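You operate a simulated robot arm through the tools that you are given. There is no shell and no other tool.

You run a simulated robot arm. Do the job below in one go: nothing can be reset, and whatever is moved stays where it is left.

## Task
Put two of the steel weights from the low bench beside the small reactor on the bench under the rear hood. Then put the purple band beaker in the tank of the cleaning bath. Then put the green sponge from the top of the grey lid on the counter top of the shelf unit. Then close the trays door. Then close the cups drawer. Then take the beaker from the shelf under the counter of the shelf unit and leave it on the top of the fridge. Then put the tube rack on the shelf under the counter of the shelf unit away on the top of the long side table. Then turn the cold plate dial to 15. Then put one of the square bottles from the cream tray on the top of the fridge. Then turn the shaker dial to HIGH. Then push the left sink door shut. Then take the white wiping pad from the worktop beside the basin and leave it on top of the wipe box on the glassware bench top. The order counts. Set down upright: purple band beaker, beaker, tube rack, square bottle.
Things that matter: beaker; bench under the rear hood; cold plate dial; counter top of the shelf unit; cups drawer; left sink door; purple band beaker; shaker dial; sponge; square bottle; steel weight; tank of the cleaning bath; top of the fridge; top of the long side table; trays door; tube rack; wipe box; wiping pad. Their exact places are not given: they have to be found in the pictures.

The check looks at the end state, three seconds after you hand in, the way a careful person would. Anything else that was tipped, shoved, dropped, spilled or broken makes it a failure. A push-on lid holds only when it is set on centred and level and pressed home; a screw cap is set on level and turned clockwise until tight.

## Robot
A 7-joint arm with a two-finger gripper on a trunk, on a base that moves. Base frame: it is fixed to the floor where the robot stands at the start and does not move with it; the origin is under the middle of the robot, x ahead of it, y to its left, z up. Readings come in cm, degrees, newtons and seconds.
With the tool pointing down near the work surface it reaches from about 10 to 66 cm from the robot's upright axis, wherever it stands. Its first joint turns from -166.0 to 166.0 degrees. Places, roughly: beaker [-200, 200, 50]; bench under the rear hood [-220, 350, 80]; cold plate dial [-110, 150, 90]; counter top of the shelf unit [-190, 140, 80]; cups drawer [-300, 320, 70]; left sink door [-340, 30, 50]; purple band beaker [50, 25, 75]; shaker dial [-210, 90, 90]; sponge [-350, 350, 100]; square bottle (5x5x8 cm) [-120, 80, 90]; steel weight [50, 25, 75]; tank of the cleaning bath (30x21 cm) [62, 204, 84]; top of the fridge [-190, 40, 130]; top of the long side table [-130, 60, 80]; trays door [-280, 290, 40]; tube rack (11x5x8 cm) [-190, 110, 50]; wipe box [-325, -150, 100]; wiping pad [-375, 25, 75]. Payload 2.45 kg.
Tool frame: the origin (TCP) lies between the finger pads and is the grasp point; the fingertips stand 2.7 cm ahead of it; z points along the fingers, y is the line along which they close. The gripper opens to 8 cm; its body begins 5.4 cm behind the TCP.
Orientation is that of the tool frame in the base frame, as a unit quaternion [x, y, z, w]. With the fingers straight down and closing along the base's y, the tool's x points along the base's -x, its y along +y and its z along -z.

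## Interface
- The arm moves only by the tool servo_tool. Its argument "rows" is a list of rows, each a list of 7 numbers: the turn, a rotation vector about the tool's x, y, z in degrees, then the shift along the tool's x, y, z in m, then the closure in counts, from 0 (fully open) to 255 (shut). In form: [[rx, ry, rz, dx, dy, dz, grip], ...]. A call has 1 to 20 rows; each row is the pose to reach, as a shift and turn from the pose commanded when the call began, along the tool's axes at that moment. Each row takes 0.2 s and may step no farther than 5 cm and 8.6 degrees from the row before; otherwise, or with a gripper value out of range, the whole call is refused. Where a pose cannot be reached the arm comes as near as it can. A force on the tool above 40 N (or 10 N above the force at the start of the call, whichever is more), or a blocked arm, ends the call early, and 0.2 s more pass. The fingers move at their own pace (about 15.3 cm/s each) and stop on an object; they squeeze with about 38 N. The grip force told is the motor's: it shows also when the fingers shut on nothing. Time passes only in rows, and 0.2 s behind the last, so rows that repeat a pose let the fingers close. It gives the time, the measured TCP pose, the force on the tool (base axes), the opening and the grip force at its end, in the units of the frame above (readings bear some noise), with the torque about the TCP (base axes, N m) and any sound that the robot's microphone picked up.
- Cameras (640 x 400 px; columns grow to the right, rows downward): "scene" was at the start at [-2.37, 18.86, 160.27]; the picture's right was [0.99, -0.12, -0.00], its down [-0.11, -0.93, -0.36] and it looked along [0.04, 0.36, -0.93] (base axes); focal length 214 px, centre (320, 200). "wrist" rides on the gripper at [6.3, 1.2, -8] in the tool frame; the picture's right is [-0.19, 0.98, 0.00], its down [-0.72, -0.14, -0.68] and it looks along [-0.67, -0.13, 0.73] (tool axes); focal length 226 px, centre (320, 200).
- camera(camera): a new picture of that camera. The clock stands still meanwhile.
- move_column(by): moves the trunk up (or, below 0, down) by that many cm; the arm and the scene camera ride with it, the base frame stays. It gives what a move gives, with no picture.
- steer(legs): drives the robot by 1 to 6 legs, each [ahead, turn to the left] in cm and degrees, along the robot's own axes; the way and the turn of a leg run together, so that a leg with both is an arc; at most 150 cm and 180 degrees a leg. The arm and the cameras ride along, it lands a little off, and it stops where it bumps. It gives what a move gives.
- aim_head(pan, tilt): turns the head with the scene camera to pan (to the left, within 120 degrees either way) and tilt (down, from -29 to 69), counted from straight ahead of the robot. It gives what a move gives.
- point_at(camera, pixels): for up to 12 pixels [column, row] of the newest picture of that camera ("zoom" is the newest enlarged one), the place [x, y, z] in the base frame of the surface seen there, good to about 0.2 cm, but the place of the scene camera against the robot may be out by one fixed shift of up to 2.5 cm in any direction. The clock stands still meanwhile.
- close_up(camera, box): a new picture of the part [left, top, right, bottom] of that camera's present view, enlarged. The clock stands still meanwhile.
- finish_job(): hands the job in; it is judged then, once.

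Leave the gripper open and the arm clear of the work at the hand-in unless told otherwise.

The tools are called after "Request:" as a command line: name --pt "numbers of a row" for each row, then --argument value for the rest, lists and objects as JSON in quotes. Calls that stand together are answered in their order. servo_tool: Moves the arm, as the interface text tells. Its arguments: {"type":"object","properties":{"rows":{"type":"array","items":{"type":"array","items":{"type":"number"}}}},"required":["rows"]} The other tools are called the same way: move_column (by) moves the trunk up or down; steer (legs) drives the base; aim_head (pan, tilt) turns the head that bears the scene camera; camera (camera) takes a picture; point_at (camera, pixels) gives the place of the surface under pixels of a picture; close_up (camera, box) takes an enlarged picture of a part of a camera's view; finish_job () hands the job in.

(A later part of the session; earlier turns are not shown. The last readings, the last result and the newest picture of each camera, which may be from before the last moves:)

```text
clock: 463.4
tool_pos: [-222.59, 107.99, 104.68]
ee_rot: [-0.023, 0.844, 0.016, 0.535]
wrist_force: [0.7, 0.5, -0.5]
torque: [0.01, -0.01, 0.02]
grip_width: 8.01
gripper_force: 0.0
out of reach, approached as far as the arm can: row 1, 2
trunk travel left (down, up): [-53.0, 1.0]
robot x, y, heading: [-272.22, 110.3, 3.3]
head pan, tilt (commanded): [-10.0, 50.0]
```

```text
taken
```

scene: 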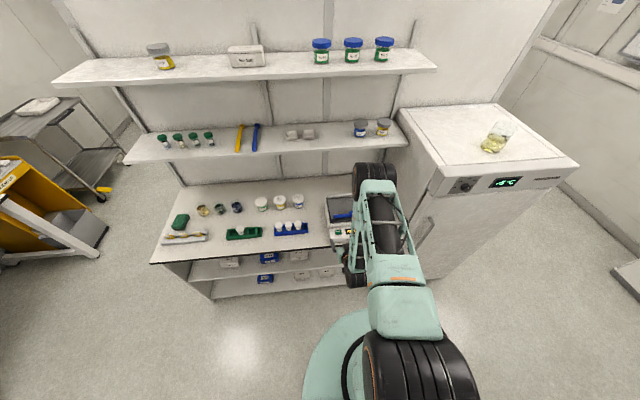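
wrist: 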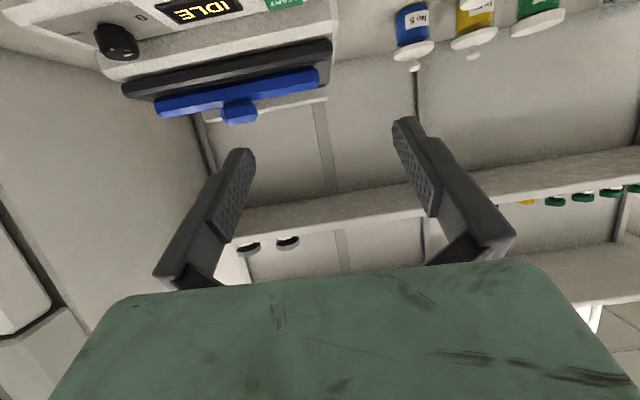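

The beaker on the fridge is visible and upright. I lower the trunk in two moves (40 is the limit per move).

Request:
move_column --by -40

Request:
move_column --by -5

Request:
camera --camera "wrist"

```text
clock: 467.3
tool_pos: [-222.66, 108.16, 64.75]
ee_rot: [-0.023, 0.845, 0.015, 0.535]
wrist_force: [-0.3, 0.1, -1.2]
torque: [0.0, 0.0, -0.02]
grip_width: 8.02
gripper_force: 0.0
trunk travel left (down, up): [-13.0, 41.0]
robot x, y, heading: [-272.47, 110.99, 3.2]
head pan, tilt (commanded): [-10.0, 50.0]
```

```text
clock: 468.2
tool_pos: [-222.7, 108.0, 59.75]
ee_rot: [-0.023, 0.844, 0.016, 0.535]
wrist_force: [-0.6, -0.3, 0.0]
torque: [-0.01, -0.02, -0.02]
grip_width: 8.0
gripper_force: 0.0
trunk travel left (down, up): [-8.0, 46.0]
robot x, y, heading: [-272.42, 110.47, 3.4]
head pan, tilt (commanded): [-10.0, 50.0]
```

```text
taken
```

wrist: 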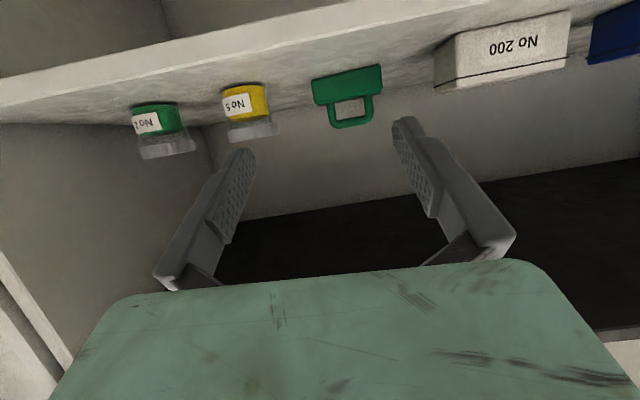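

The green rack with a handle at (347,95) on the shelf is the tube rack. I zoom and measure it.

Request:
close_up --camera "wrist" --box '[280, 50, 420, 140]'

Request:
point_at --camera "wrist" --pixels '[[316, 90], [347, 85], [378, 80], [330, 118], [350, 124], [371, 112], [318, 102], [382, 92], [365, 120], [270, 130], [440, 70], [350, 70]]'

```text
4.44 times, centred on (350, 95) of wrist
```

zoom: 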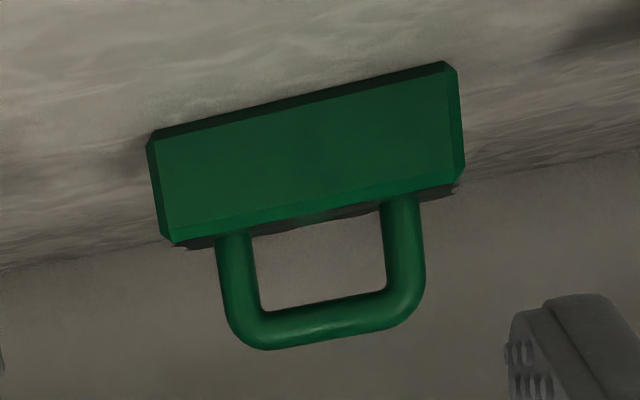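

```text
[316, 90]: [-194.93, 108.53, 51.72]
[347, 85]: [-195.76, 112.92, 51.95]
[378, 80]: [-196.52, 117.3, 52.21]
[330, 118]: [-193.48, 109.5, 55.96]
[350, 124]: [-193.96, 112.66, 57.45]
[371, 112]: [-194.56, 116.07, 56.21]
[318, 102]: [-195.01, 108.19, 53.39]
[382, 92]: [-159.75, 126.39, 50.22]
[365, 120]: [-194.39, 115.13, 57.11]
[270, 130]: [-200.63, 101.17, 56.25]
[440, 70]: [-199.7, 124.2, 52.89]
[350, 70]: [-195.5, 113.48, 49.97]
```

The rack: block 50–54 cm high with a handle whose top bar is at z≈57.5, x≈-193.7, y 110–116. I'll pinch the top bar with the gripper level and rolled 90°. First I pitch the tool to horizontal and roll it.

Request:
servo_tool --pt "0 -8 0 0 0 0 100" --pt "0 -16 0 0 0 0 191" --pt "0 -24 0 0 0 0 191" --pt "0 -25 0 0 0 0 191"

Request:
servo_tool --pt "0 0 8 0 0 0 191" --pt "0 0 16 0 0 0 191" --pt "0 0 24 0 0 0 191" --pt "0 0 32 0 0 0 191" --pt "0 0 40 0 0 0 191" --pt "0 0 48 0 0 0 191" --pt "0 0 56 0 0 0 191" --pt "0 0 64 0 0 0 191" --pt "0 0 72 0 0 0 191" --pt "0 0 80 0 0 0 191" --pt "0 0 88 0 0 0 191" --pt "0 0 90 0 0 0 191"

Request:
camera --camera "wrist"

```text
clock: 469.2
tool_pos: [-222.69, 108.15, 59.75]
ee_rot: [-0.018, 0.708, 0.019, 0.706]
wrist_force: [-0.3, 0.0, 0.0]
torque: [0.0, -0.02, 0.01]
grip_width: 2.02
gripper_force: 0.1
trunk travel left (down, up): [-8.0, 46.0]
robot x, y, heading: [-272.38, 110.55, 3.4]
head pan, tilt (commanded): [-10.0, 50.0]
```

```text
clock: 471.8
tool_pos: [-222.6, 107.99, 59.65]
ee_rot: [0.487, 0.514, 0.513, 0.485]
wrist_force: [-0.1, -0.7, -0.1]
torque: [0.02, 0.01, -0.02]
grip_width: 2.01
gripper_force: 0.0
trunk travel left (down, up): [-8.0, 46.0]
robot x, y, heading: [-272.65, 110.76, 3.4]
head pan, tilt (commanded): [-10.0, 50.0]
```

```text
taken
```

wrist: 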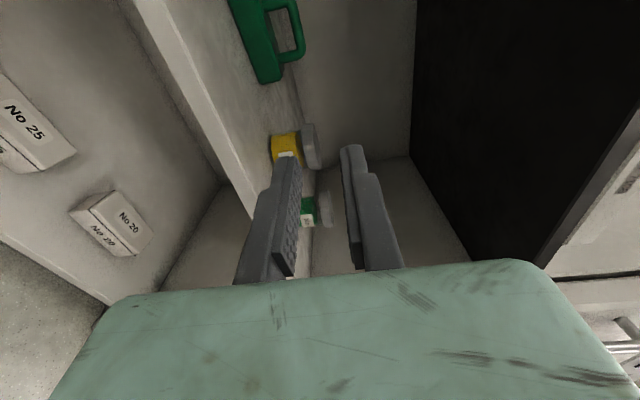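

Tool is level, closing vertically. I move to just before the handle at its height and measure the bar again.

Request:
servo_tool --pt "0 0 0 0.02 -0.0215 0.0 191" --pt "0 0 0 0.0388 -0.0215 0.03 191" --pt "0 0 0 0.0388 -0.0215 0.07 191" --pt "0 0 0 0.0388 -0.0215 0.11 191"

Request:
camera --camera "wrist"

Request:
close_up --camera "wrist" --box '[200, 30, 400, 180]'

```text
clock: 472.8
tool_pos: [-211.93, 112.65, 57.25]
ee_rot: [0.488, 0.515, 0.513, 0.484]
wrist_force: [-0.8, 0.9, 0.7]
torque: [-0.03, -0.04, -0.02]
grip_width: 2.01
gripper_force: 0.1
trunk travel left (down, up): [-8.0, 46.0]
robot x, y, heading: [-272.4, 110.64, 3.6]
head pan, tilt (commanded): [-10.0, 50.0]
```

```text
taken
```

wrist: 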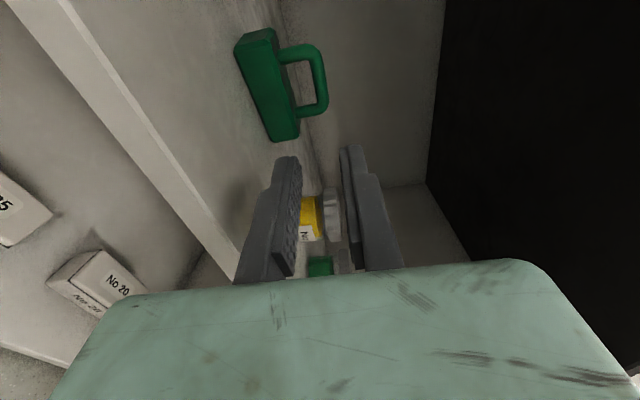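

```text
2.67 times, centred on (300, 105) of wrist
```

zoom: 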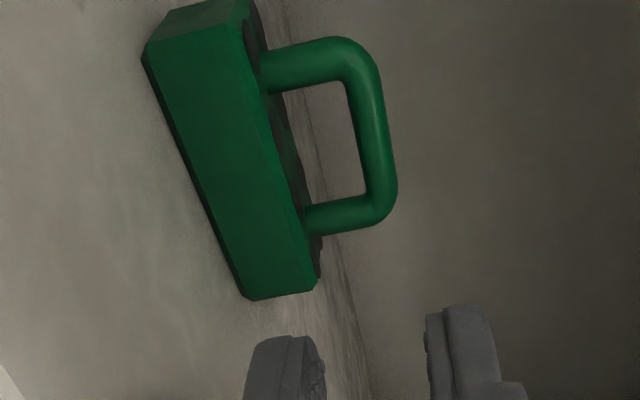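

Request:
point_at --camera "zoom" --pixels '[[380, 150], [370, 110], [385, 180], [360, 80], [300, 65], [340, 215], [230, 60], [290, 220], [245, 30], [180, 100], [260, 260], [270, 130]]'

```text
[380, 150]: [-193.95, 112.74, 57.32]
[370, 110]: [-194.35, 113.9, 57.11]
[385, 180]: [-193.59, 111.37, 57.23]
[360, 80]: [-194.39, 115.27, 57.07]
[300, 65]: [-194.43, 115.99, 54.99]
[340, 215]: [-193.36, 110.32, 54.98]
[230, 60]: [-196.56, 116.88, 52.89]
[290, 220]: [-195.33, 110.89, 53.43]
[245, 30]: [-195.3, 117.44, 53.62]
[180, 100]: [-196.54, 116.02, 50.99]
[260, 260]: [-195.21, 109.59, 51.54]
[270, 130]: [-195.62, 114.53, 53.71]
```

The bar is ~1.4 cm thick with its centre at z≈57.3; the loop below it is open from 53.9 to 56.6. I set the opening to 2.4 cm and slide in, first to just in front.

Request:
servo_tool --pt "0 0 0 -0.001 0.0005 0.03 178" --pt "0 0 0 -0.003 0.0005 0.07 178" --pt "0 0 0 -0.0045 0.0005 0.11 178" --pt "0 0 0 -0.005 0.0005 0.135 178"

Request:
camera --camera "wrist"

Request:
close_up --camera "wrist" --box '[220, 60, 420, 210]'

```text
clock: 473.8
tool_pos: [-198.48, 112.82, 57.33]
ee_rot: [0.488, 0.514, 0.512, 0.484]
wrist_force: [-0.5, -0.1, -0.7]
torque: [0.0, -0.03, 0.0]
grip_width: 2.43
gripper_force: 0.1
trunk travel left (down, up): [-8.0, 46.0]
robot x, y, heading: [-272.14, 110.74, 3.4]
head pan, tilt (commanded): [-10.0, 50.0]
```

```text
taken
```

wrist: 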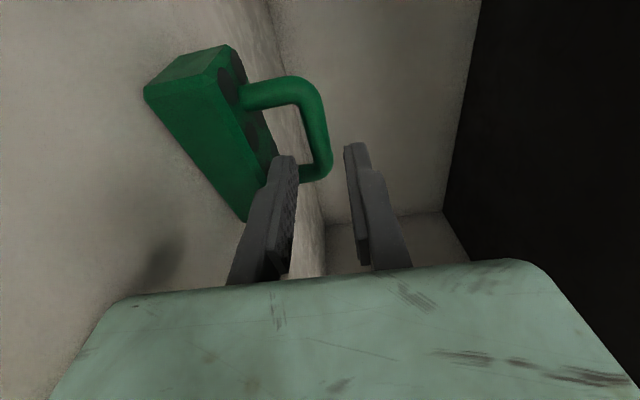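

```text
2.67 times, centred on (320, 135) of wrist
```

zoom: 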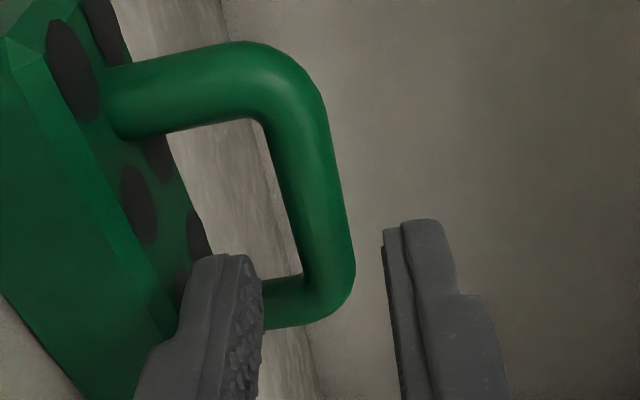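

Request:
point_at --camera "zoom" --pixels '[[315, 180], [330, 230], [300, 130], [345, 200], [283, 200], [220, 90], [340, 260], [285, 300]]'

```text
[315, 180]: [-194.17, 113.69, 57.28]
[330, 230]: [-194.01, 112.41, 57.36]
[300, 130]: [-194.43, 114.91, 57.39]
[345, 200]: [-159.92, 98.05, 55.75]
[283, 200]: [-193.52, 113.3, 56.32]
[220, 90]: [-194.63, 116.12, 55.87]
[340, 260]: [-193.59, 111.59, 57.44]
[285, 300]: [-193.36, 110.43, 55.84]
```

Aligned: bar centre 57.35, my axis 57.33. I widen to 2.7 cm, slide in 3.7 cm and close on the bar.

Request:
servo_tool --pt "0 0 0 0 0 0 169" --pt "0 0 0 -0.0003 0 0.012 169" --pt "0 0 0 -0.0006 0 0.025 169" --pt "0 0 0 -0.001 0 0.037 169" --pt "0 0 0 -0.001 0 0.037 169"

Request:
camera --camera "wrist"

```text
clock: 475.0
tool_pos: [-194.71, 112.86, 57.52]
ee_rot: [0.487, 0.515, 0.513, 0.484]
wrist_force: [0.0, 0.1, 0.6]
torque: [0.0, 0.0, 0.02]
grip_width: 2.71
gripper_force: 0.1
trunk travel left (down, up): [-8.0, 46.0]
robot x, y, heading: [-272.44, 110.66, 3.3]
head pan, tilt (commanded): [-10.0, 50.0]
```

```text
taken
```

wrist: 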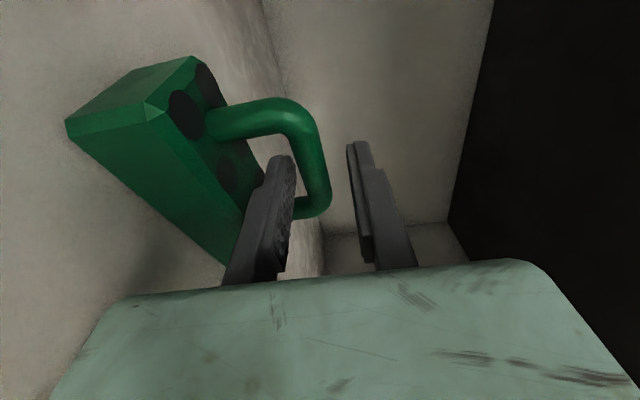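

The lower finger is inside the loop, the upper above the bar. I close.

Request:
servo_tool --pt "0 0 0 0 0 0 200" --pt "0 0 0 0 0 0 255" --pt "0 0 0 0 0 0 255" --pt "0 0 0 0 0 0 255"

Request:
camera --camera "wrist"

```text
clock: 476.0
tool_pos: [-194.67, 112.82, 57.47]
ee_rot: [0.487, 0.515, 0.513, 0.484]
wrist_force: [-0.6, -1.4, -0.2]
torque: [0.01, -0.01, 0.01]
grip_width: 1.3
gripper_force: 38.1
trunk travel left (down, up): [-8.0, 46.0]
robot x, y, heading: [-272.35, 110.93, 3.2]
head pan, tilt (commanded): [-10.0, 50.0]
```

```text
taken
```

wrist: 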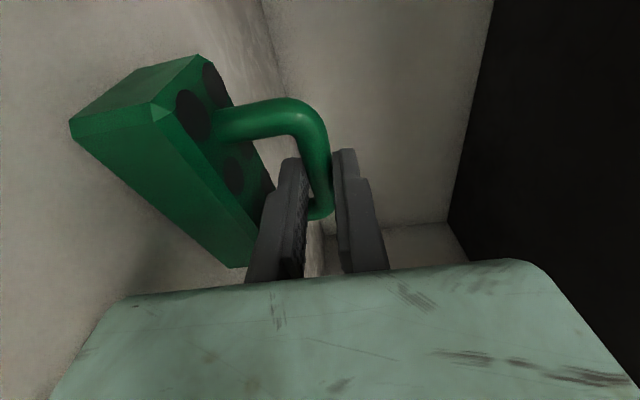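

Gripped on the bar (1.3 cm). I lift it slowly 3 cm and look.

Request:
servo_tool --pt "0 0 0 0 0.003 0 255" --pt "0 0 0 0 0.006 0 255" --pt "0 0 0 0 0.011 0 255" --pt "0 0 0 0 0.017 0 255" --pt "0 0 0 0 0.024 0 255" --pt "0 0 0 0 0.03 0 255"

Request:
camera --camera "wrist"

```text
clock: 477.4
tool_pos: [-194.67, 112.98, 60.58]
ee_rot: [0.488, 0.515, 0.512, 0.484]
wrist_force: [0.2, 0.4, -1.0]
torque: [0.01, -0.01, -0.02]
grip_width: 1.28
gripper_force: 37.8
trunk travel left (down, up): [-8.0, 46.0]
robot x, y, heading: [-272.16, 110.29, 3.3]
head pan, tilt (commanded): [-10.0, 50.0]
```

```text
taken
```

wrist: 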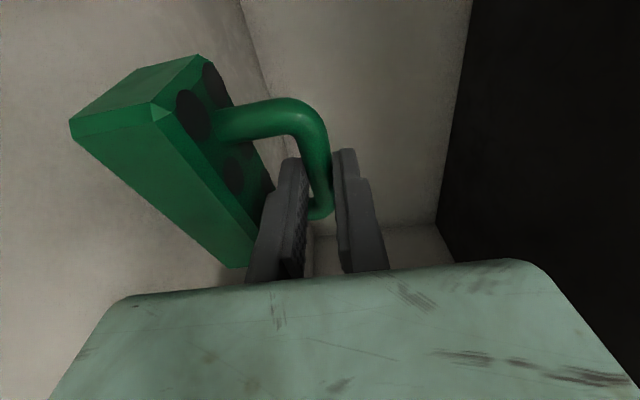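

Lifted level. I back out and retract.

Request:
steer --legs '[[-20, 0]]'

Request:
servo_tool --pt "0 0 0 0 0 -0.015 255" --pt "0 0 0 0 0 -0.04 255" --pt "0 0 0 0 0 -0.07 255" --pt "0 0 0 0 0 -0.1 255" --pt "0 0 0 0 0 -0.13 255"

Request:
camera --camera "wrist"

```text
clock: 479.0
tool_pos: [-214.21, 111.65, 60.66]
ee_rot: [0.487, 0.515, 0.513, 0.484]
wrist_force: [0.5, -0.6, -1.2]
torque: [0.0, 0.01, -0.03]
grip_width: 1.3
gripper_force: 37.6
trunk travel left (down, up): [-8.0, 46.0]
robot x, y, heading: [-292.2, 109.33, 3.2]
head pan, tilt (commanded): [-10.0, 50.0]
```

```text
clock: 480.2
tool_pos: [-227.49, 110.87, 60.63]
ee_rot: [0.487, 0.514, 0.513, 0.486]
wrist_force: [-0.9, 0.5, -1.4]
torque: [0.04, 0.01, 0.01]
grip_width: 1.28
gripper_force: 37.8
trunk travel left (down, up): [-8.0, 46.0]
robot x, y, heading: [-292.33, 109.32, 3.6]
head pan, tilt (commanded): [-10.0, 50.0]
```

```text
taken
```

wrist: 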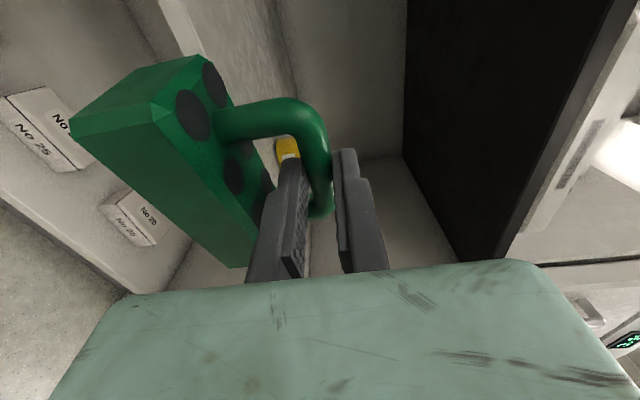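

Held well. I raise the trunk 38 cm for clearance, then drive by the southern way: past the fridge and around it.

Request:
move_column --by 38

Request:
steer --legs '[[0, -84], [75, 0]]'

Request:
aim_head --pan 30 --tilt 30

Request:
camera --camera "scene"

Request:
camera --camera "wrist"

```text
clock: 483.9
tool_pos: [-227.32, 110.9, 98.53]
ee_rot: [0.487, 0.515, 0.512, 0.485]
wrist_force: [-1.0, 1.1, -0.7]
torque: [-0.01, 0.02, 0.06]
grip_width: 1.3
gripper_force: 38.4
trunk travel left (down, up): [-46.0, 8.0]
robot x, y, heading: [-292.16, 109.26, 3.4]
head pan, tilt (commanded): [-10.0, 50.0]
```

```text
clock: 491.7
tool_pos: [-271.49, -30.04, 98.63]
ee_rot: [0.707, 0.056, 0.057, 0.703]
wrist_force: [0.3, -0.7, -1.4]
torque: [0.04, 0.01, 0.02]
grip_width: 1.28
gripper_force: 38.1
trunk travel left (down, up): [-46.0, 8.0]
robot x, y, heading: [-279.61, 33.76, -80.7]
head pan, tilt (commanded): [-10.0, 50.0]
```

```text
clock: 492.7
tool_pos: [-271.46, -30.08, 98.58]
ee_rot: [0.707, 0.055, 0.057, 0.703]
wrist_force: [-0.5, 0.1, -0.8]
torque: [-0.01, 0.01, 0.0]
grip_width: 1.26
gripper_force: 37.9
trunk travel left (down, up): [-46.0, 8.0]
robot x, y, heading: [-280.24, 34.16, -80.5]
head pan, tilt (commanded): [30.0, 30.0]
```

```text
taken
```

scene: 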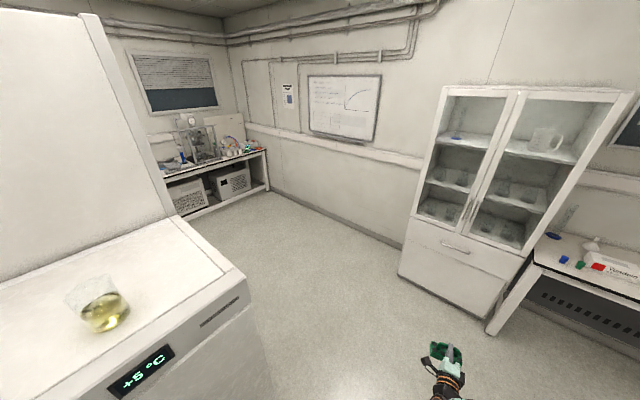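

```text
taken
```

wrist: 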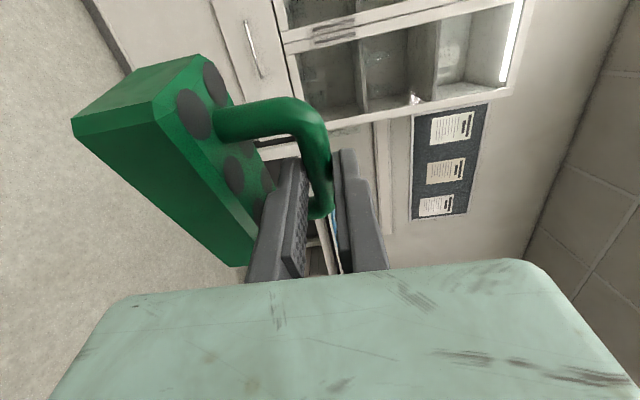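

The way round the fridge is open. I measure the cabinet's corner, the partition's end and the far bench.

Request:
point_at --camera "scene" --pixels '[[400, 277], [487, 318], [270, 190], [245, 280], [175, 212], [330, 250], [255, 195], [300, 320], [180, 205], [285, 300]]'

```text
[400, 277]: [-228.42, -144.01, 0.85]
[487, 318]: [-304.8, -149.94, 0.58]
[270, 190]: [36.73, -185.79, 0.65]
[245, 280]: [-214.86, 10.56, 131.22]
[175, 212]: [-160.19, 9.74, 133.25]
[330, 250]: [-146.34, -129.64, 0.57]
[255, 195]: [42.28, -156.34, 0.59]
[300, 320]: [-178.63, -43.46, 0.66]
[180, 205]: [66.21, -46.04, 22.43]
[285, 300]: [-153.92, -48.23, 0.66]
```

I drive on to y≈-35, turn left to face east, and go along the south passage.

Request:
steer --legs '[[70, 0], [0, 80.5], [120, 0], [120, 0], [0, 90]]'

Request:
aim_head --pan 60 --tilt 40

Request:
camera --camera "scene"

```text
clock: 515.5
tool_pos: [-20.67, 34.89, 98.48]
ee_rot: [0.003, 0.709, 0.705, 0.003]
wrist_force: [0.6, 0.0, -1.5]
torque: [-0.01, -0.01, 0.0]
grip_width: 1.31
gripper_force: 38.1
trunk travel left (down, up): [-46.0, 8.0]
robot x, y, heading: [-23.64, -29.86, 89.7]
head pan, tilt (commanded): [30.0, 30.0]
```

```text
clock: 516.5
tool_pos: [-20.77, 34.92, 98.59]
ee_rot: [0.004, 0.709, 0.705, 0.003]
wrist_force: [0.6, 0.2, -1.6]
torque: [-0.02, 0.03, 0.0]
grip_width: 1.31
gripper_force: 37.9
trunk travel left (down, up): [-46.0, 8.0]
robot x, y, heading: [-23.43, -30.07, 89.6]
head pan, tilt (commanded): [60.0, 40.0]
```

```text
taken
```

scene: 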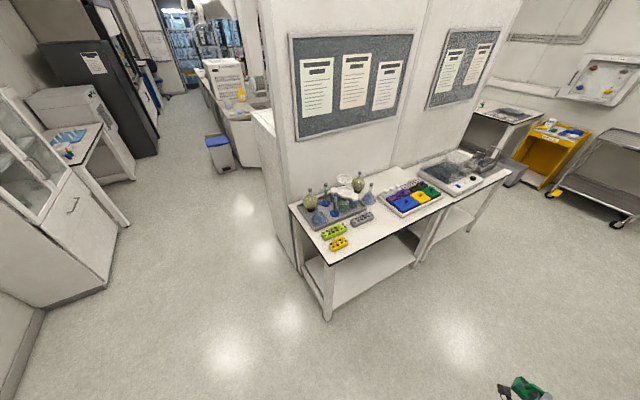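

Request:
close_up --camera "scene" --box '[280, 150, 520, 300]'

Request:
point_at --camera "scene" --pixels '[[325, 255], [412, 222], [360, 240], [340, 243], [363, 220], [330, 230], [390, 205], [400, 215], [415, 210], [380, 228], [298, 208], [372, 222]]'

```text
2.67 times, centred on (400, 225) of scene
```

zoom: 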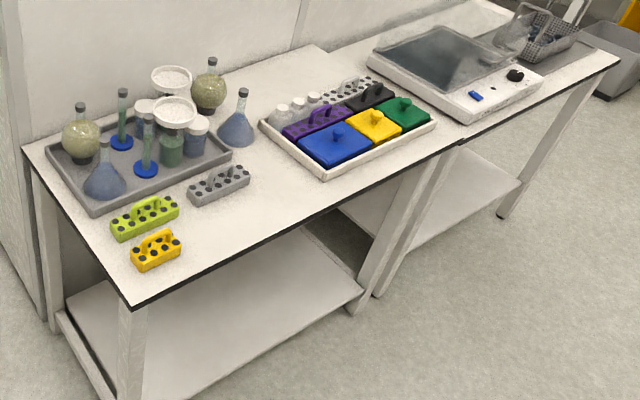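

```text
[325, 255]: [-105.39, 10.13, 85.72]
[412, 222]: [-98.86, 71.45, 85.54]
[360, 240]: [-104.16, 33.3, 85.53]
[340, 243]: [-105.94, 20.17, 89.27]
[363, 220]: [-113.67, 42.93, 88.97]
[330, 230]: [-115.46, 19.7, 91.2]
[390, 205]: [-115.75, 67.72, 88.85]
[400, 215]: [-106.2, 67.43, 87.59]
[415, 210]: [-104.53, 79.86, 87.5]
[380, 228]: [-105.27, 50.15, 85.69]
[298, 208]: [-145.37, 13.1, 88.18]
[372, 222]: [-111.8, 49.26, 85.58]
```

Table top is z≈84.9; a free strip lies along the front edge between y≈28 and 62. I drive to y≈41 and turn to face the table.

Request:
steer --legs '[[71, 0], [0, 90]]'

Request:
aim_head --pan 0 --tilt 40

Request:
camera --camera "scene"

Request:
camera --camera "wrist"

```text
clock: 524.3
tool_pos: [-88.0, 42.93, 98.57]
ee_rot: [0.502, -0.501, -0.496, 0.501]
wrist_force: [0.9, -0.5, -0.4]
torque: [0.03, -0.01, 0.01]
grip_width: 1.29
gripper_force: 38.4
trunk travel left (down, up): [-46.0, 8.0]
robot x, y, heading: [-23.1, 41.09, -179.4]
head pan, tilt (commanded): [60.0, 40.0]
```

```text
clock: 525.6
tool_pos: [-88.2, 42.79, 98.56]
ee_rot: [0.502, -0.5, -0.497, 0.501]
wrist_force: [0.0, -0.5, -1.0]
torque: [-0.01, -0.04, 0.02]
grip_width: 1.3
gripper_force: 37.8
trunk travel left (down, up): [-46.0, 8.0]
robot x, y, heading: [-23.47, 41.29, -179.2]
head pan, tilt (commanded): [0.0, 40.0]
```

```text
taken
```

scene: 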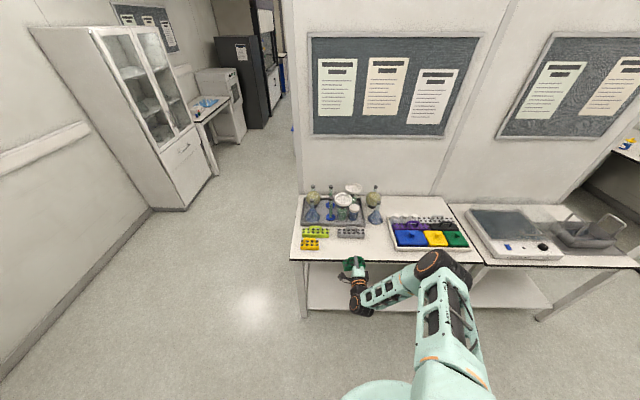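

```text
taken
```

wrist: 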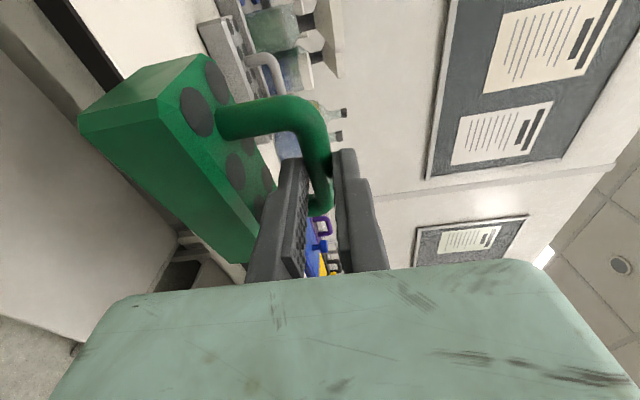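

Request:
close_up --camera "scene" --box '[280, 180, 480, 290]'

Request:
point_at --camera "scene" --pixels '[[337, 236], [365, 238], [350, 238], [370, 250], [345, 252], [390, 250], [395, 258], [320, 246], [385, 235], [378, 262], [352, 275], [345, 265]]'

```text
3.20 times, centred on (380, 235) of scene
```

zoom: 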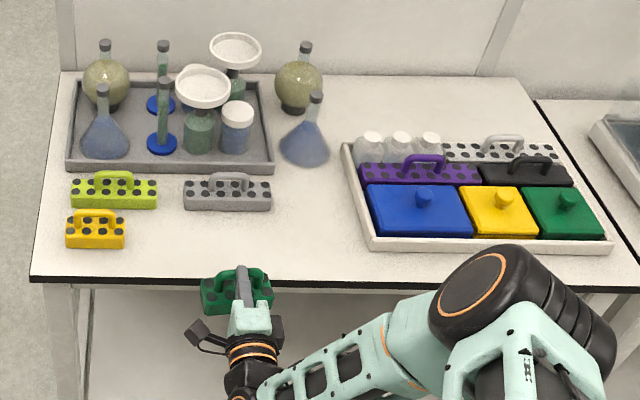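

```text
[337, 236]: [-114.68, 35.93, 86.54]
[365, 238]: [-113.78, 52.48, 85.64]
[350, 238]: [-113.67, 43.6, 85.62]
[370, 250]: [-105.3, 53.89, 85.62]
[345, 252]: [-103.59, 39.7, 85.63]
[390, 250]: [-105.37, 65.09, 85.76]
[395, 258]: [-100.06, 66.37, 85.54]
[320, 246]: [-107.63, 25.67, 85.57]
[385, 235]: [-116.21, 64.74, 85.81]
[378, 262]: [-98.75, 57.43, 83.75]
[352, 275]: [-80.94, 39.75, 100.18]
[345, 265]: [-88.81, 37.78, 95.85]
```

The strip from y=28 to 64 in front is free. I move forward 16.5 cm and lower the rack to just above the table.

Request:
steer --legs '[[16.5, 0]]'

Request:
servo_tool --pt "0 0 0 0 -0.01 0 255" --pt "0 0 0 0 -0.025 0 255" --pt "0 0 0 0 -0.04 0 255" --pt "0 0 0 0 -0.05 0 255" --pt "0 0 0 0 -0.056 0 255"

Request:
camera --camera "wrist"

```text
clock: 527.1
tool_pos: [-104.87, 42.73, 98.48]
ee_rot: [0.502, -0.501, -0.497, 0.5]
wrist_force: [-0.6, -1.3, -2.1]
torque: [-0.01, 0.04, -0.01]
grip_width: 1.32
gripper_force: 38.5
trunk travel left (down, up): [-46.0, 8.0]
robot x, y, heading: [-39.89, 41.23, -179.4]
head pan, tilt (commanded): [0.0, 40.0]
```

```text
clock: 528.3
tool_pos: [-104.61, 42.67, 92.79]
ee_rot: [0.503, -0.501, -0.496, 0.5]
wrist_force: [0.1, -0.1, -1.4]
torque: [-0.01, -0.03, 0.0]
grip_width: 1.26
gripper_force: 38.3
trunk travel left (down, up): [-46.0, 8.0]
robot x, y, heading: [-40.12, 40.82, -179.2]
head pan, tilt (commanded): [0.0, 40.0]
```

```text
taken
```

wrist: 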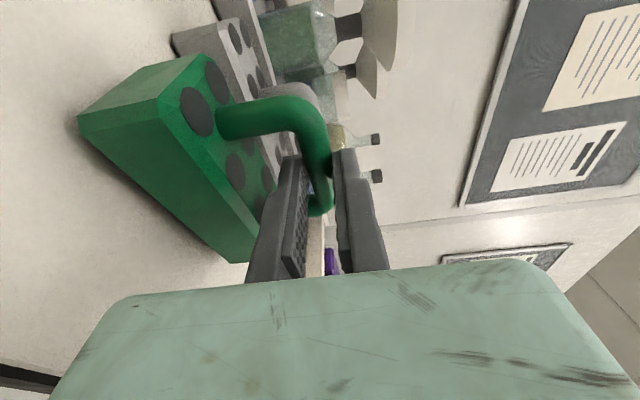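

Lowering by millimetres until it touches.

Request:
servo_tool --pt "0 0 0 0 -0.001 0 255" --pt "0 0 0 0 -0.002 0 255" --pt "0 0 0 0 -0.003 0 255"

Request:
servo_tool --pt "0 0 0 0 -0.001 0 255" --pt "0 0 0 0 -0.0015 0 255"

```text
clock: 529.1
tool_pos: [-104.81, 42.48, 92.66]
ee_rot: [0.502, -0.501, -0.497, 0.5]
wrist_force: [-0.2, -0.4, -0.7]
torque: [0.02, 0.01, -0.04]
grip_width: 1.31
gripper_force: 38.0
trunk travel left (down, up): [-46.0, 8.0]
robot x, y, heading: [-39.8, 41.26, -179.5]
head pan, tilt (commanded): [0.0, 40.0]
```

```text
clock: 529.7
tool_pos: [-104.71, 42.65, 92.49]
ee_rot: [0.502, -0.5, -0.497, 0.501]
wrist_force: [0.6, -0.6, -1.2]
torque: [0.0, -0.01, 0.02]
grip_width: 1.28
gripper_force: 38.3
trunk travel left (down, up): [-46.0, 8.0]
robot x, y, heading: [-39.92, 41.23, -179.5]
head pan, tilt (commanded): [0.0, 40.0]
```

Request:
servo_tool --pt "0 0 0 0 -0.001 0 255" --pt "0 0 0 0 -0.0015 0 255"

Request:
servo_tool --pt "0 0 0 0 -0.001 0 255" --pt "0 0 0 0 -0.0015 0 255"

```text
clock: 530.3
tool_pos: [-104.8, 42.71, 92.29]
ee_rot: [0.502, -0.501, -0.497, 0.5]
wrist_force: [-0.4, 0.2, -0.7]
torque: [0.0, -0.01, 0.0]
grip_width: 1.29
gripper_force: 38.1
trunk travel left (down, up): [-46.0, 8.0]
robot x, y, heading: [-39.99, 41.05, -179.4]
head pan, tilt (commanded): [0.0, 40.0]
```

```text
clock: 530.9
tool_pos: [-104.69, 42.79, 92.21]
ee_rot: [0.501, -0.501, -0.497, 0.501]
wrist_force: [-0.1, 0.4, -1.0]
torque: [0.03, -0.01, 0.03]
grip_width: 1.29
gripper_force: 37.9
trunk travel left (down, up): [-46.0, 8.0]
robot x, y, heading: [-39.99, 41.16, -179.4]
head pan, tilt (commanded): [0.0, 40.0]
```

Request:
servo_tool --pt "0 0 0 0 -0.001 0 255" --pt "0 0 0 0 -0.002 0 255"

Request:
servo_tool --pt "0 0 0 0 -0.001 0 255" --pt "0 0 0 0 -0.002 0 255"

Request:
point_at --camera "wrist" --pixels '[[80, 200], [100, 230], [150, 60], [60, 320]]'

```text
clock: 531.5
tool_pos: [-104.76, 42.82, 92.1]
ee_rot: [0.501, -0.501, -0.497, 0.501]
wrist_force: [0.1, -0.3, 2.9]
torque: [0.04, -0.02, -0.01]
grip_width: 1.28
gripper_force: 38.1
trunk travel left (down, up): [-46.0, 8.0]
robot x, y, heading: [-39.94, 40.61, -179.6]
head pan, tilt (commanded): [0.0, 40.0]
```

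```text
clock: 532.1
tool_pos: [-104.85, 42.57, 92.13]
ee_rot: [0.501, -0.499, -0.498, 0.502]
wrist_force: [0.8, -0.9, 15.8]
torque: [-0.01, 0.2, 0.03]
grip_width: 1.27
gripper_force: 38.2
trunk travel left (down, up): [-46.0, 8.0]
robot x, y, heading: [-40.18, 40.9, -179.5]
head pan, tilt (commanded): [0.0, 40.0]
```

```text
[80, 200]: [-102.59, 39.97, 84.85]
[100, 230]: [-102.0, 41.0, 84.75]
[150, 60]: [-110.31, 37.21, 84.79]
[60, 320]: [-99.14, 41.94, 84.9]
```

Contact (16 N). I ease off, open to 2.7 cm and withdraw straight back.

Request:
servo_tool --pt "0 0 0 0 0.0015 0 255" --pt "0 0 0 0 0.0015 0 200" --pt "0 0 0 0 0.0015 0 169" --pt "0 0 0 0 0.0015 0 169" --pt "0 0 0 0 0.0015 -0.01 169" --pt "0 0 0 0 0.0015 -0.025 169" --pt "0 0 0 0 0.0015 -0.045 169" --pt "0 0 0 0 0.0015 -0.07 169" --pt "0 0 0 0 0.0015 -0.1 169"

Request:
camera --camera "wrist"

Request:
close_up --camera "scene" --box '[280, 180, 480, 290]'

```text
clock: 534.1
tool_pos: [-94.68, 42.84, 92.06]
ee_rot: [0.502, -0.5, -0.498, 0.5]
wrist_force: [0.0, 0.1, -0.6]
torque: [0.01, 0.0, -0.01]
grip_width: 2.72
gripper_force: 0.1
trunk travel left (down, up): [-46.0, 8.0]
robot x, y, heading: [-40.12, 40.99, -179.5]
head pan, tilt (commanded): [0.0, 40.0]
```

```text
taken
```

wrist: 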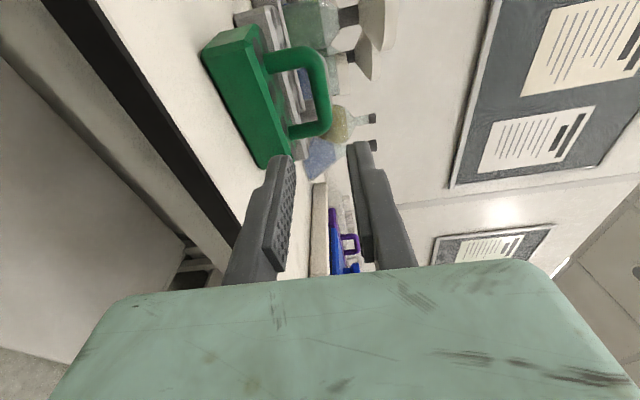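

```text
3.20 times, centred on (380, 235) of scene
```

zoom: 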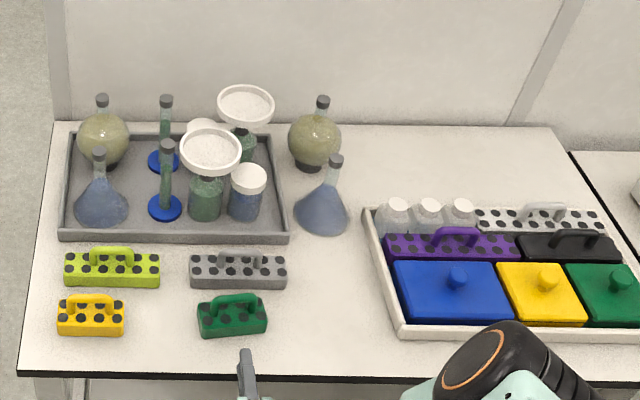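

The rack stands on the table. Next the cold plate dial. I back off and move along to face the cold plate.

Request:
steer --legs '[[-15, 0], [0, -90], [112, 0], [0, 90]]'

Request:
aim_head --pan 10 --tilt 40

Request:
camera --camera "scene"

```text
clock: 548.6
tool_pos: [-81.82, 152.41, 92.12]
ee_rot: [0.509, -0.494, -0.49, 0.507]
wrist_force: [-0.1, -0.1, 0.1]
torque: [0.01, 0.01, 0.02]
grip_width: 2.7
gripper_force: 0.1
trunk travel left (down, up): [-46.0, 8.0]
robot x, y, heading: [-27.1, 152.3, -177.7]
head pan, tilt (commanded): [0.0, 40.0]
```

```text
clock: 549.3
tool_pos: [-81.79, 152.54, 92.11]
ee_rot: [0.509, -0.493, -0.491, 0.507]
wrist_force: [-0.1, -0.2, 0.1]
torque: [0.0, 0.0, 0.01]
grip_width: 2.68
gripper_force: 0.0
trunk travel left (down, up): [-46.0, 8.0]
robot x, y, heading: [-27.0, 152.14, -177.9]
head pan, tilt (commanded): [10.0, 40.0]
```

```text
taken
```

scene: 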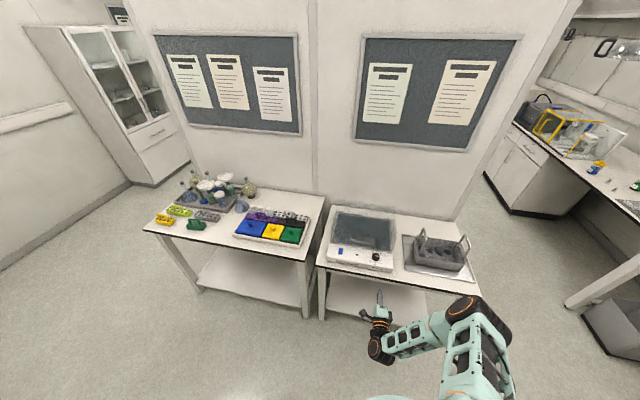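

Request:
close_up --camera "scene" --box '[310, 200, 420, 280]'

Request:
close_up --camera "scene" --box '[355, 240, 395, 270]'

Request:
point_at --camera "scene" --pixels '[[375, 255], [375, 260], [340, 250], [355, 262], [390, 270], [370, 250], [382, 256], [368, 260], [330, 262], [395, 250]]'

```text
5.00 times, centred on (365, 240) of scene
```

zoom: 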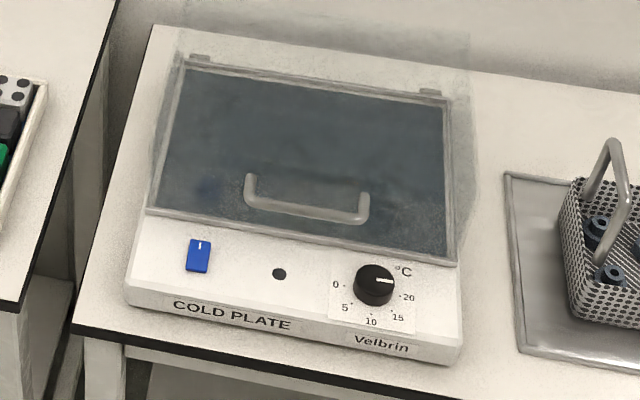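

```text
13.33 times, centred on (375, 255) of scene
```

zoom: 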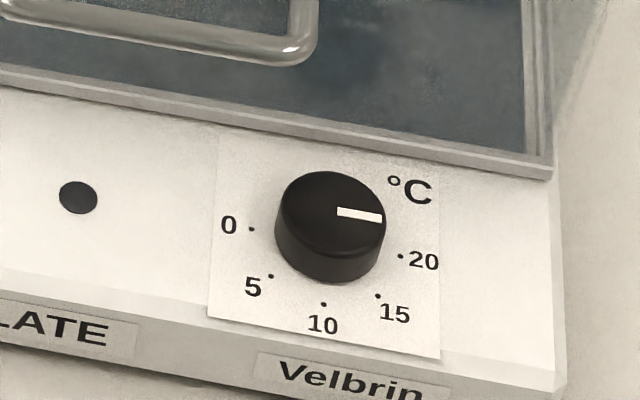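

```text
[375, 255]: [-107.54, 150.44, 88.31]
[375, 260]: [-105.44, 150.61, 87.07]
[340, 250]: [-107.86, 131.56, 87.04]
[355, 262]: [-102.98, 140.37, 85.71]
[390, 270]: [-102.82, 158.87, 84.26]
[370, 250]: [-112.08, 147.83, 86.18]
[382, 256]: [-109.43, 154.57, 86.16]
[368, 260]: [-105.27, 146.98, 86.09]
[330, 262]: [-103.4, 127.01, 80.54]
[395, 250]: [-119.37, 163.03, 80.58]
```

The dial is a black knob on the flat top panel at about (-107.8, 150.5); its white pointer is at 20 (right); 15 lies 45° clockwise from it. I turn the gripper back to pointing down: first roll back, then pitch.

Request:
servo_tool --pt "0 0 -8 0 0.01 0 100" --pt "0 0 -16 0 0.02 0 80" --pt "0 0 -24 0 0.03 0 80" --pt "0 0 -32 0 0.04 0 80" --pt "0 0 -40 0 0.05 0 80" --pt "0 0 -48 0 0.06 0 80" --pt "0 0 -56 0 0.07 0 80" --pt "0 0 -64 0 0.08 0 80" --pt "0 0 -72 0 0.09 0 80" --pt "0 0 -80 0 0.1 0 80" --pt "0 0 -88 0 0.1 0 80" --pt "0 0 -90 0 0.1 0 80"

Request:
servo_tool --pt "0 8 0 0 0 0 80" --pt "0 16 0 0 0 0 80" --pt "0 24 0 0 0 0 80" --pt "0 32 0 0 0 0 80" --pt "0 40 0 0 0 0 80" --pt "0 48 0 0 0 0 80" --pt "0 56 0 0 0 0 80" --pt "0 64 0 0 0 0 80" --pt "0 72 0 0 0 0 80" --pt "0 80 0 0 0 0 80" --pt "0 88 0 0 0 0 80" --pt "0 90 0 0 0 0 80"

```text
clock: 551.9
tool_pos: [-81.89, 152.54, 102.0]
ee_rot: [0.709, 0.012, -0.705, 0.011]
wrist_force: [0.3, 0.7, 0.4]
torque: [-0.02, 0.0, -0.02]
grip_width: 5.5
gripper_force: 0.1
trunk travel left (down, up): [-46.0, 8.0]
robot x, y, heading: [-27.19, 152.43, -177.7]
head pan, tilt (commanded): [10.0, 40.0]
```

```text
clock: 554.5
tool_pos: [-81.83, 152.43, 102.06]
ee_rot: [1.0, 0.016, 0.003, 0.0]
wrist_force: [0.4, 0.8, 0.1]
torque: [-0.02, -0.01, -0.02]
grip_width: 5.48
gripper_force: 0.0
trunk travel left (down, up): [-46.0, 8.0]
robot x, y, heading: [-27.3, 152.15, -177.8]
head pan, tilt (commanded): [10.0, 40.0]
```

Tool is pointing down, clear of everything. I drive forward 24 cm to bring it over the dial.

Request:
steer --legs '[[24, 0]]'

Request:
camera --camera "wrist"

```text
clock: 556.3
tool_pos: [-106.03, 151.29, 102.01]
ee_rot: [1.0, 0.017, 0.003, 0.001]
wrist_force: [0.0, -0.5, -0.6]
torque: [-0.03, 0.01, 0.0]
grip_width: 5.49
gripper_force: 0.1
trunk travel left (down, up): [-46.0, 8.0]
robot x, y, heading: [-51.08, 151.19, -177.7]
head pan, tilt (commanded): [10.0, 40.0]
```

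```text
taken
```

wrist: 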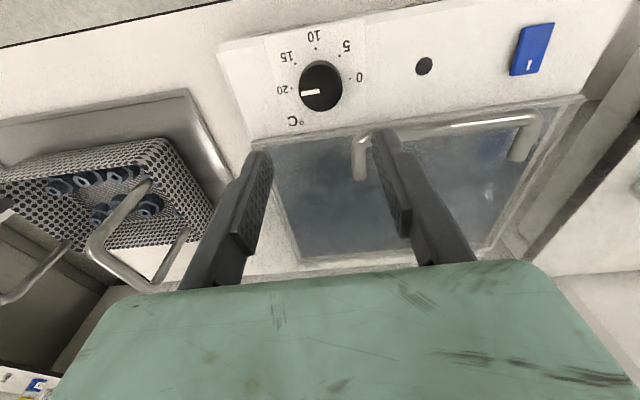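

Request:
close_up --camera "wrist" --box '[260, 20, 400, 140]'

Request:
point_at --camera "wrist" --pixels '[[320, 90], [302, 92], [316, 92], [320, 65], [342, 88], [320, 105], [291, 89], [350, 78], [315, 48], [294, 61], [362, 150], [270, 100]]'

```text
3.33 times, centred on (330, 80) of wrist
```

zoom: 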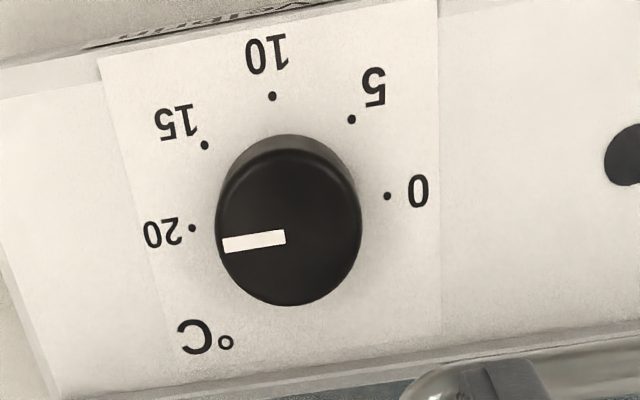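

```text
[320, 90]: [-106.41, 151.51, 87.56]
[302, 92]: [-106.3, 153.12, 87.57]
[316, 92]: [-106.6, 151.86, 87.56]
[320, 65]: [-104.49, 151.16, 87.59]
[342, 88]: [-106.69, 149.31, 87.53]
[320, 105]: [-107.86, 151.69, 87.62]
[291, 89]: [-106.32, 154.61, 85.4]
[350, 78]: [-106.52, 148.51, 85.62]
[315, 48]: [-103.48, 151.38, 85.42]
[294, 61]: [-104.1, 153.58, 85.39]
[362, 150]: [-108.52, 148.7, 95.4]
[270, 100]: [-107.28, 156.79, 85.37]
```

The knob's axis is at (-106.4, 151.5), top 87.6, panel 85.4, about 4.5 cm wide. The lid's handle is near; I measure it before going down.

Request:
point_at --camera "wrist" --pixels '[[360, 140], [358, 165], [362, 178], [400, 132], [450, 127], [520, 118], [525, 150], [300, 200], [300, 140], [440, 200]]'

Request:
close_up --camera "wrist" --box '[330, 100, 570, 260]'

```text
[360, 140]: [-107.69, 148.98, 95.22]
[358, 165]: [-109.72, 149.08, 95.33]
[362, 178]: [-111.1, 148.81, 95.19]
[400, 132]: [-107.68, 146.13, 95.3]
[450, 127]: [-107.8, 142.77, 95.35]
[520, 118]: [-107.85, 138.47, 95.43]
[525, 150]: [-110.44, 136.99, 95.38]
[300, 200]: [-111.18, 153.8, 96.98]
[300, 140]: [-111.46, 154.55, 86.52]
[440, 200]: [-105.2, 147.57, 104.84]
```

```text
2.50 times, centred on (450, 180) of wrist
```

zoom: 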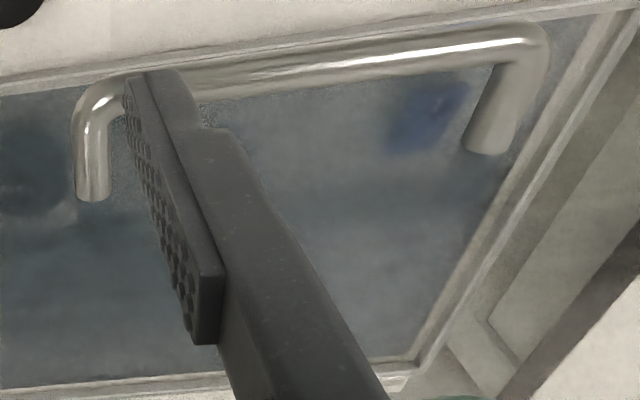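

The handle overhangs the panel at z≈95 beside the knob, so I'll come at it tilted: hand leaning back, starting 45° toward +y and ending straight, which turns the knob 45° clockwise. First I raise, yaw by 45° and tilt by 40°.

Request:
servo_tool --pt "0 0 0 0 0 -0.03 76" --pt "0 0 -8 0 0 -0.04 76" --pt "0 0 -16 0 0 -0.04 76" --pt "0 0 -24 0 0 -0.04 76" --pt "0 0 -32 0 0 -0.04 76" --pt "0 0 -40 0 0 -0.04 76" --pt "0 0 -45 0 0 -0.04 76"

Request:
servo_tool --pt "0 -8 0 0 0 0 76" --pt "0 -16 0 0 0 0 76" --pt "0 -24 0 0 0 0 76" --pt "0 -32 0 0 0 0 76" --pt "0 -40 0 0 0 0 76"

Request:
camera --camera "wrist"

```text
clock: 557.9
tool_pos: [-105.8, 151.37, 106.18]
ee_rot: [0.916, 0.4, 0.003, 0.001]
wrist_force: [0.0, 0.8, 0.2]
torque: [-0.01, 0.04, -0.01]
grip_width: 5.65
gripper_force: 0.2
trunk travel left (down, up): [-46.0, 8.0]
robot x, y, heading: [-51.03, 151.09, -178.0]
head pan, tilt (commanded): [10.0, 40.0]
```

```text
clock: 559.1
tool_pos: [-105.92, 151.55, 106.12]
ee_rot: [0.862, 0.374, -0.314, 0.138]
wrist_force: [0.8, 0.8, -1.0]
torque: [-0.03, -0.02, 0.03]
grip_width: 5.59
gripper_force: 0.1
trunk travel left (down, up): [-46.0, 8.0]
robot x, y, heading: [-51.29, 150.79, -177.7]
head pan, tilt (commanded): [10.0, 40.0]
```

```text
taken
```

wrist: 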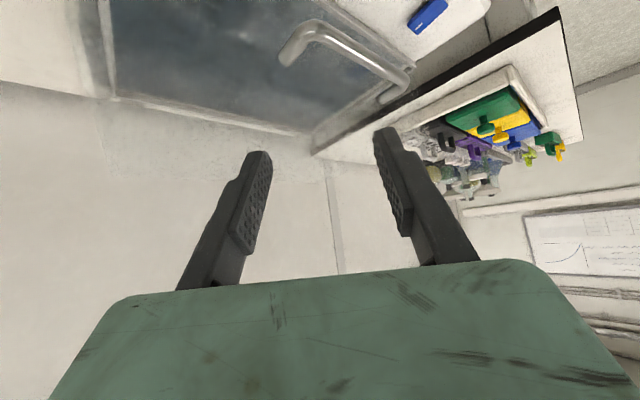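

Now over to the knob: TCP to about (-105.45, 152.5, 93), still above it, to check alignment.

Request:
servo_tool --pt "0 0 0 0.02 0 0.02 76" --pt "0 0 0 0.05 -0.001 0.05 76" --pt "0 0 0 0.075 -0.002 0.075 76" --pt "0 0 0 0.0924 -0.0032 0.0937 76"

Request:
camera --camera "wrist"

Request:
close_up --camera "wrist" --box '[220, 40, 440, 200]'

```text
clock: 560.1
tool_pos: [-105.51, 152.28, 93.01]
ee_rot: [0.862, 0.374, -0.312, 0.137]
wrist_force: [-0.4, 0.7, -0.4]
torque: [-0.04, -0.02, -0.03]
grip_width: 5.61
gripper_force: 0.1
trunk travel left (down, up): [-46.0, 8.0]
robot x, y, heading: [-51.24, 151.03, -177.4]
head pan, tilt (commanded): [10.0, 40.0]
```

```text
taken
```

wrist: 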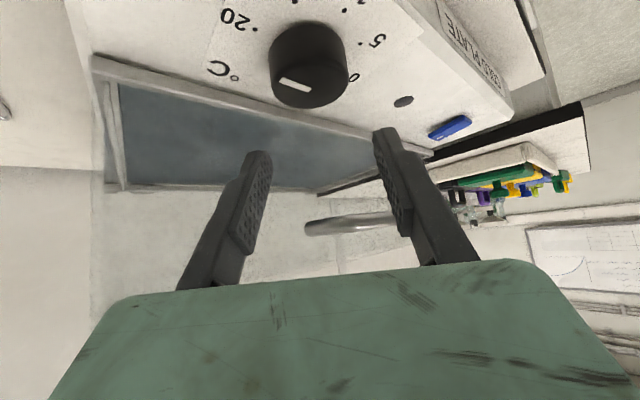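

```text
2.50 times, centred on (330, 120) of wrist
```

zoom: 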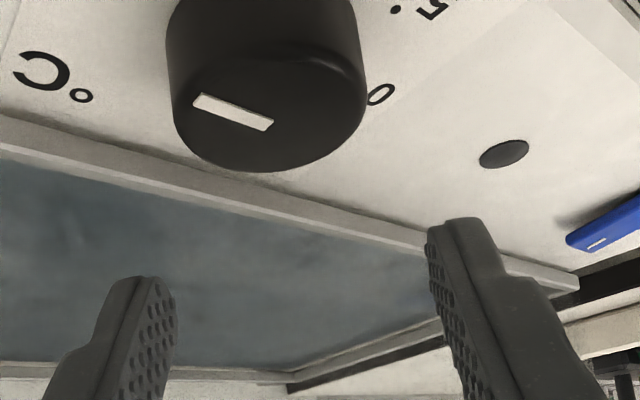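

Request:
point_at --camera "wrist" --pixels '[[277, 68], [341, 72], [300, 95], [318, 62], [308, 78], [297, 85], [280, 85], [340, 85], [310, 105]]'

```text
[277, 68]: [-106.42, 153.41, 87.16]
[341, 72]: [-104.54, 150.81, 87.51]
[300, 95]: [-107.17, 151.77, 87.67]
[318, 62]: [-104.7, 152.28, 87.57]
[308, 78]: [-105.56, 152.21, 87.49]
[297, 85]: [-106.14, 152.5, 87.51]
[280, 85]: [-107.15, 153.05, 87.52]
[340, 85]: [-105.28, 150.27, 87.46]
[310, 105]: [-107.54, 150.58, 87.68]
```

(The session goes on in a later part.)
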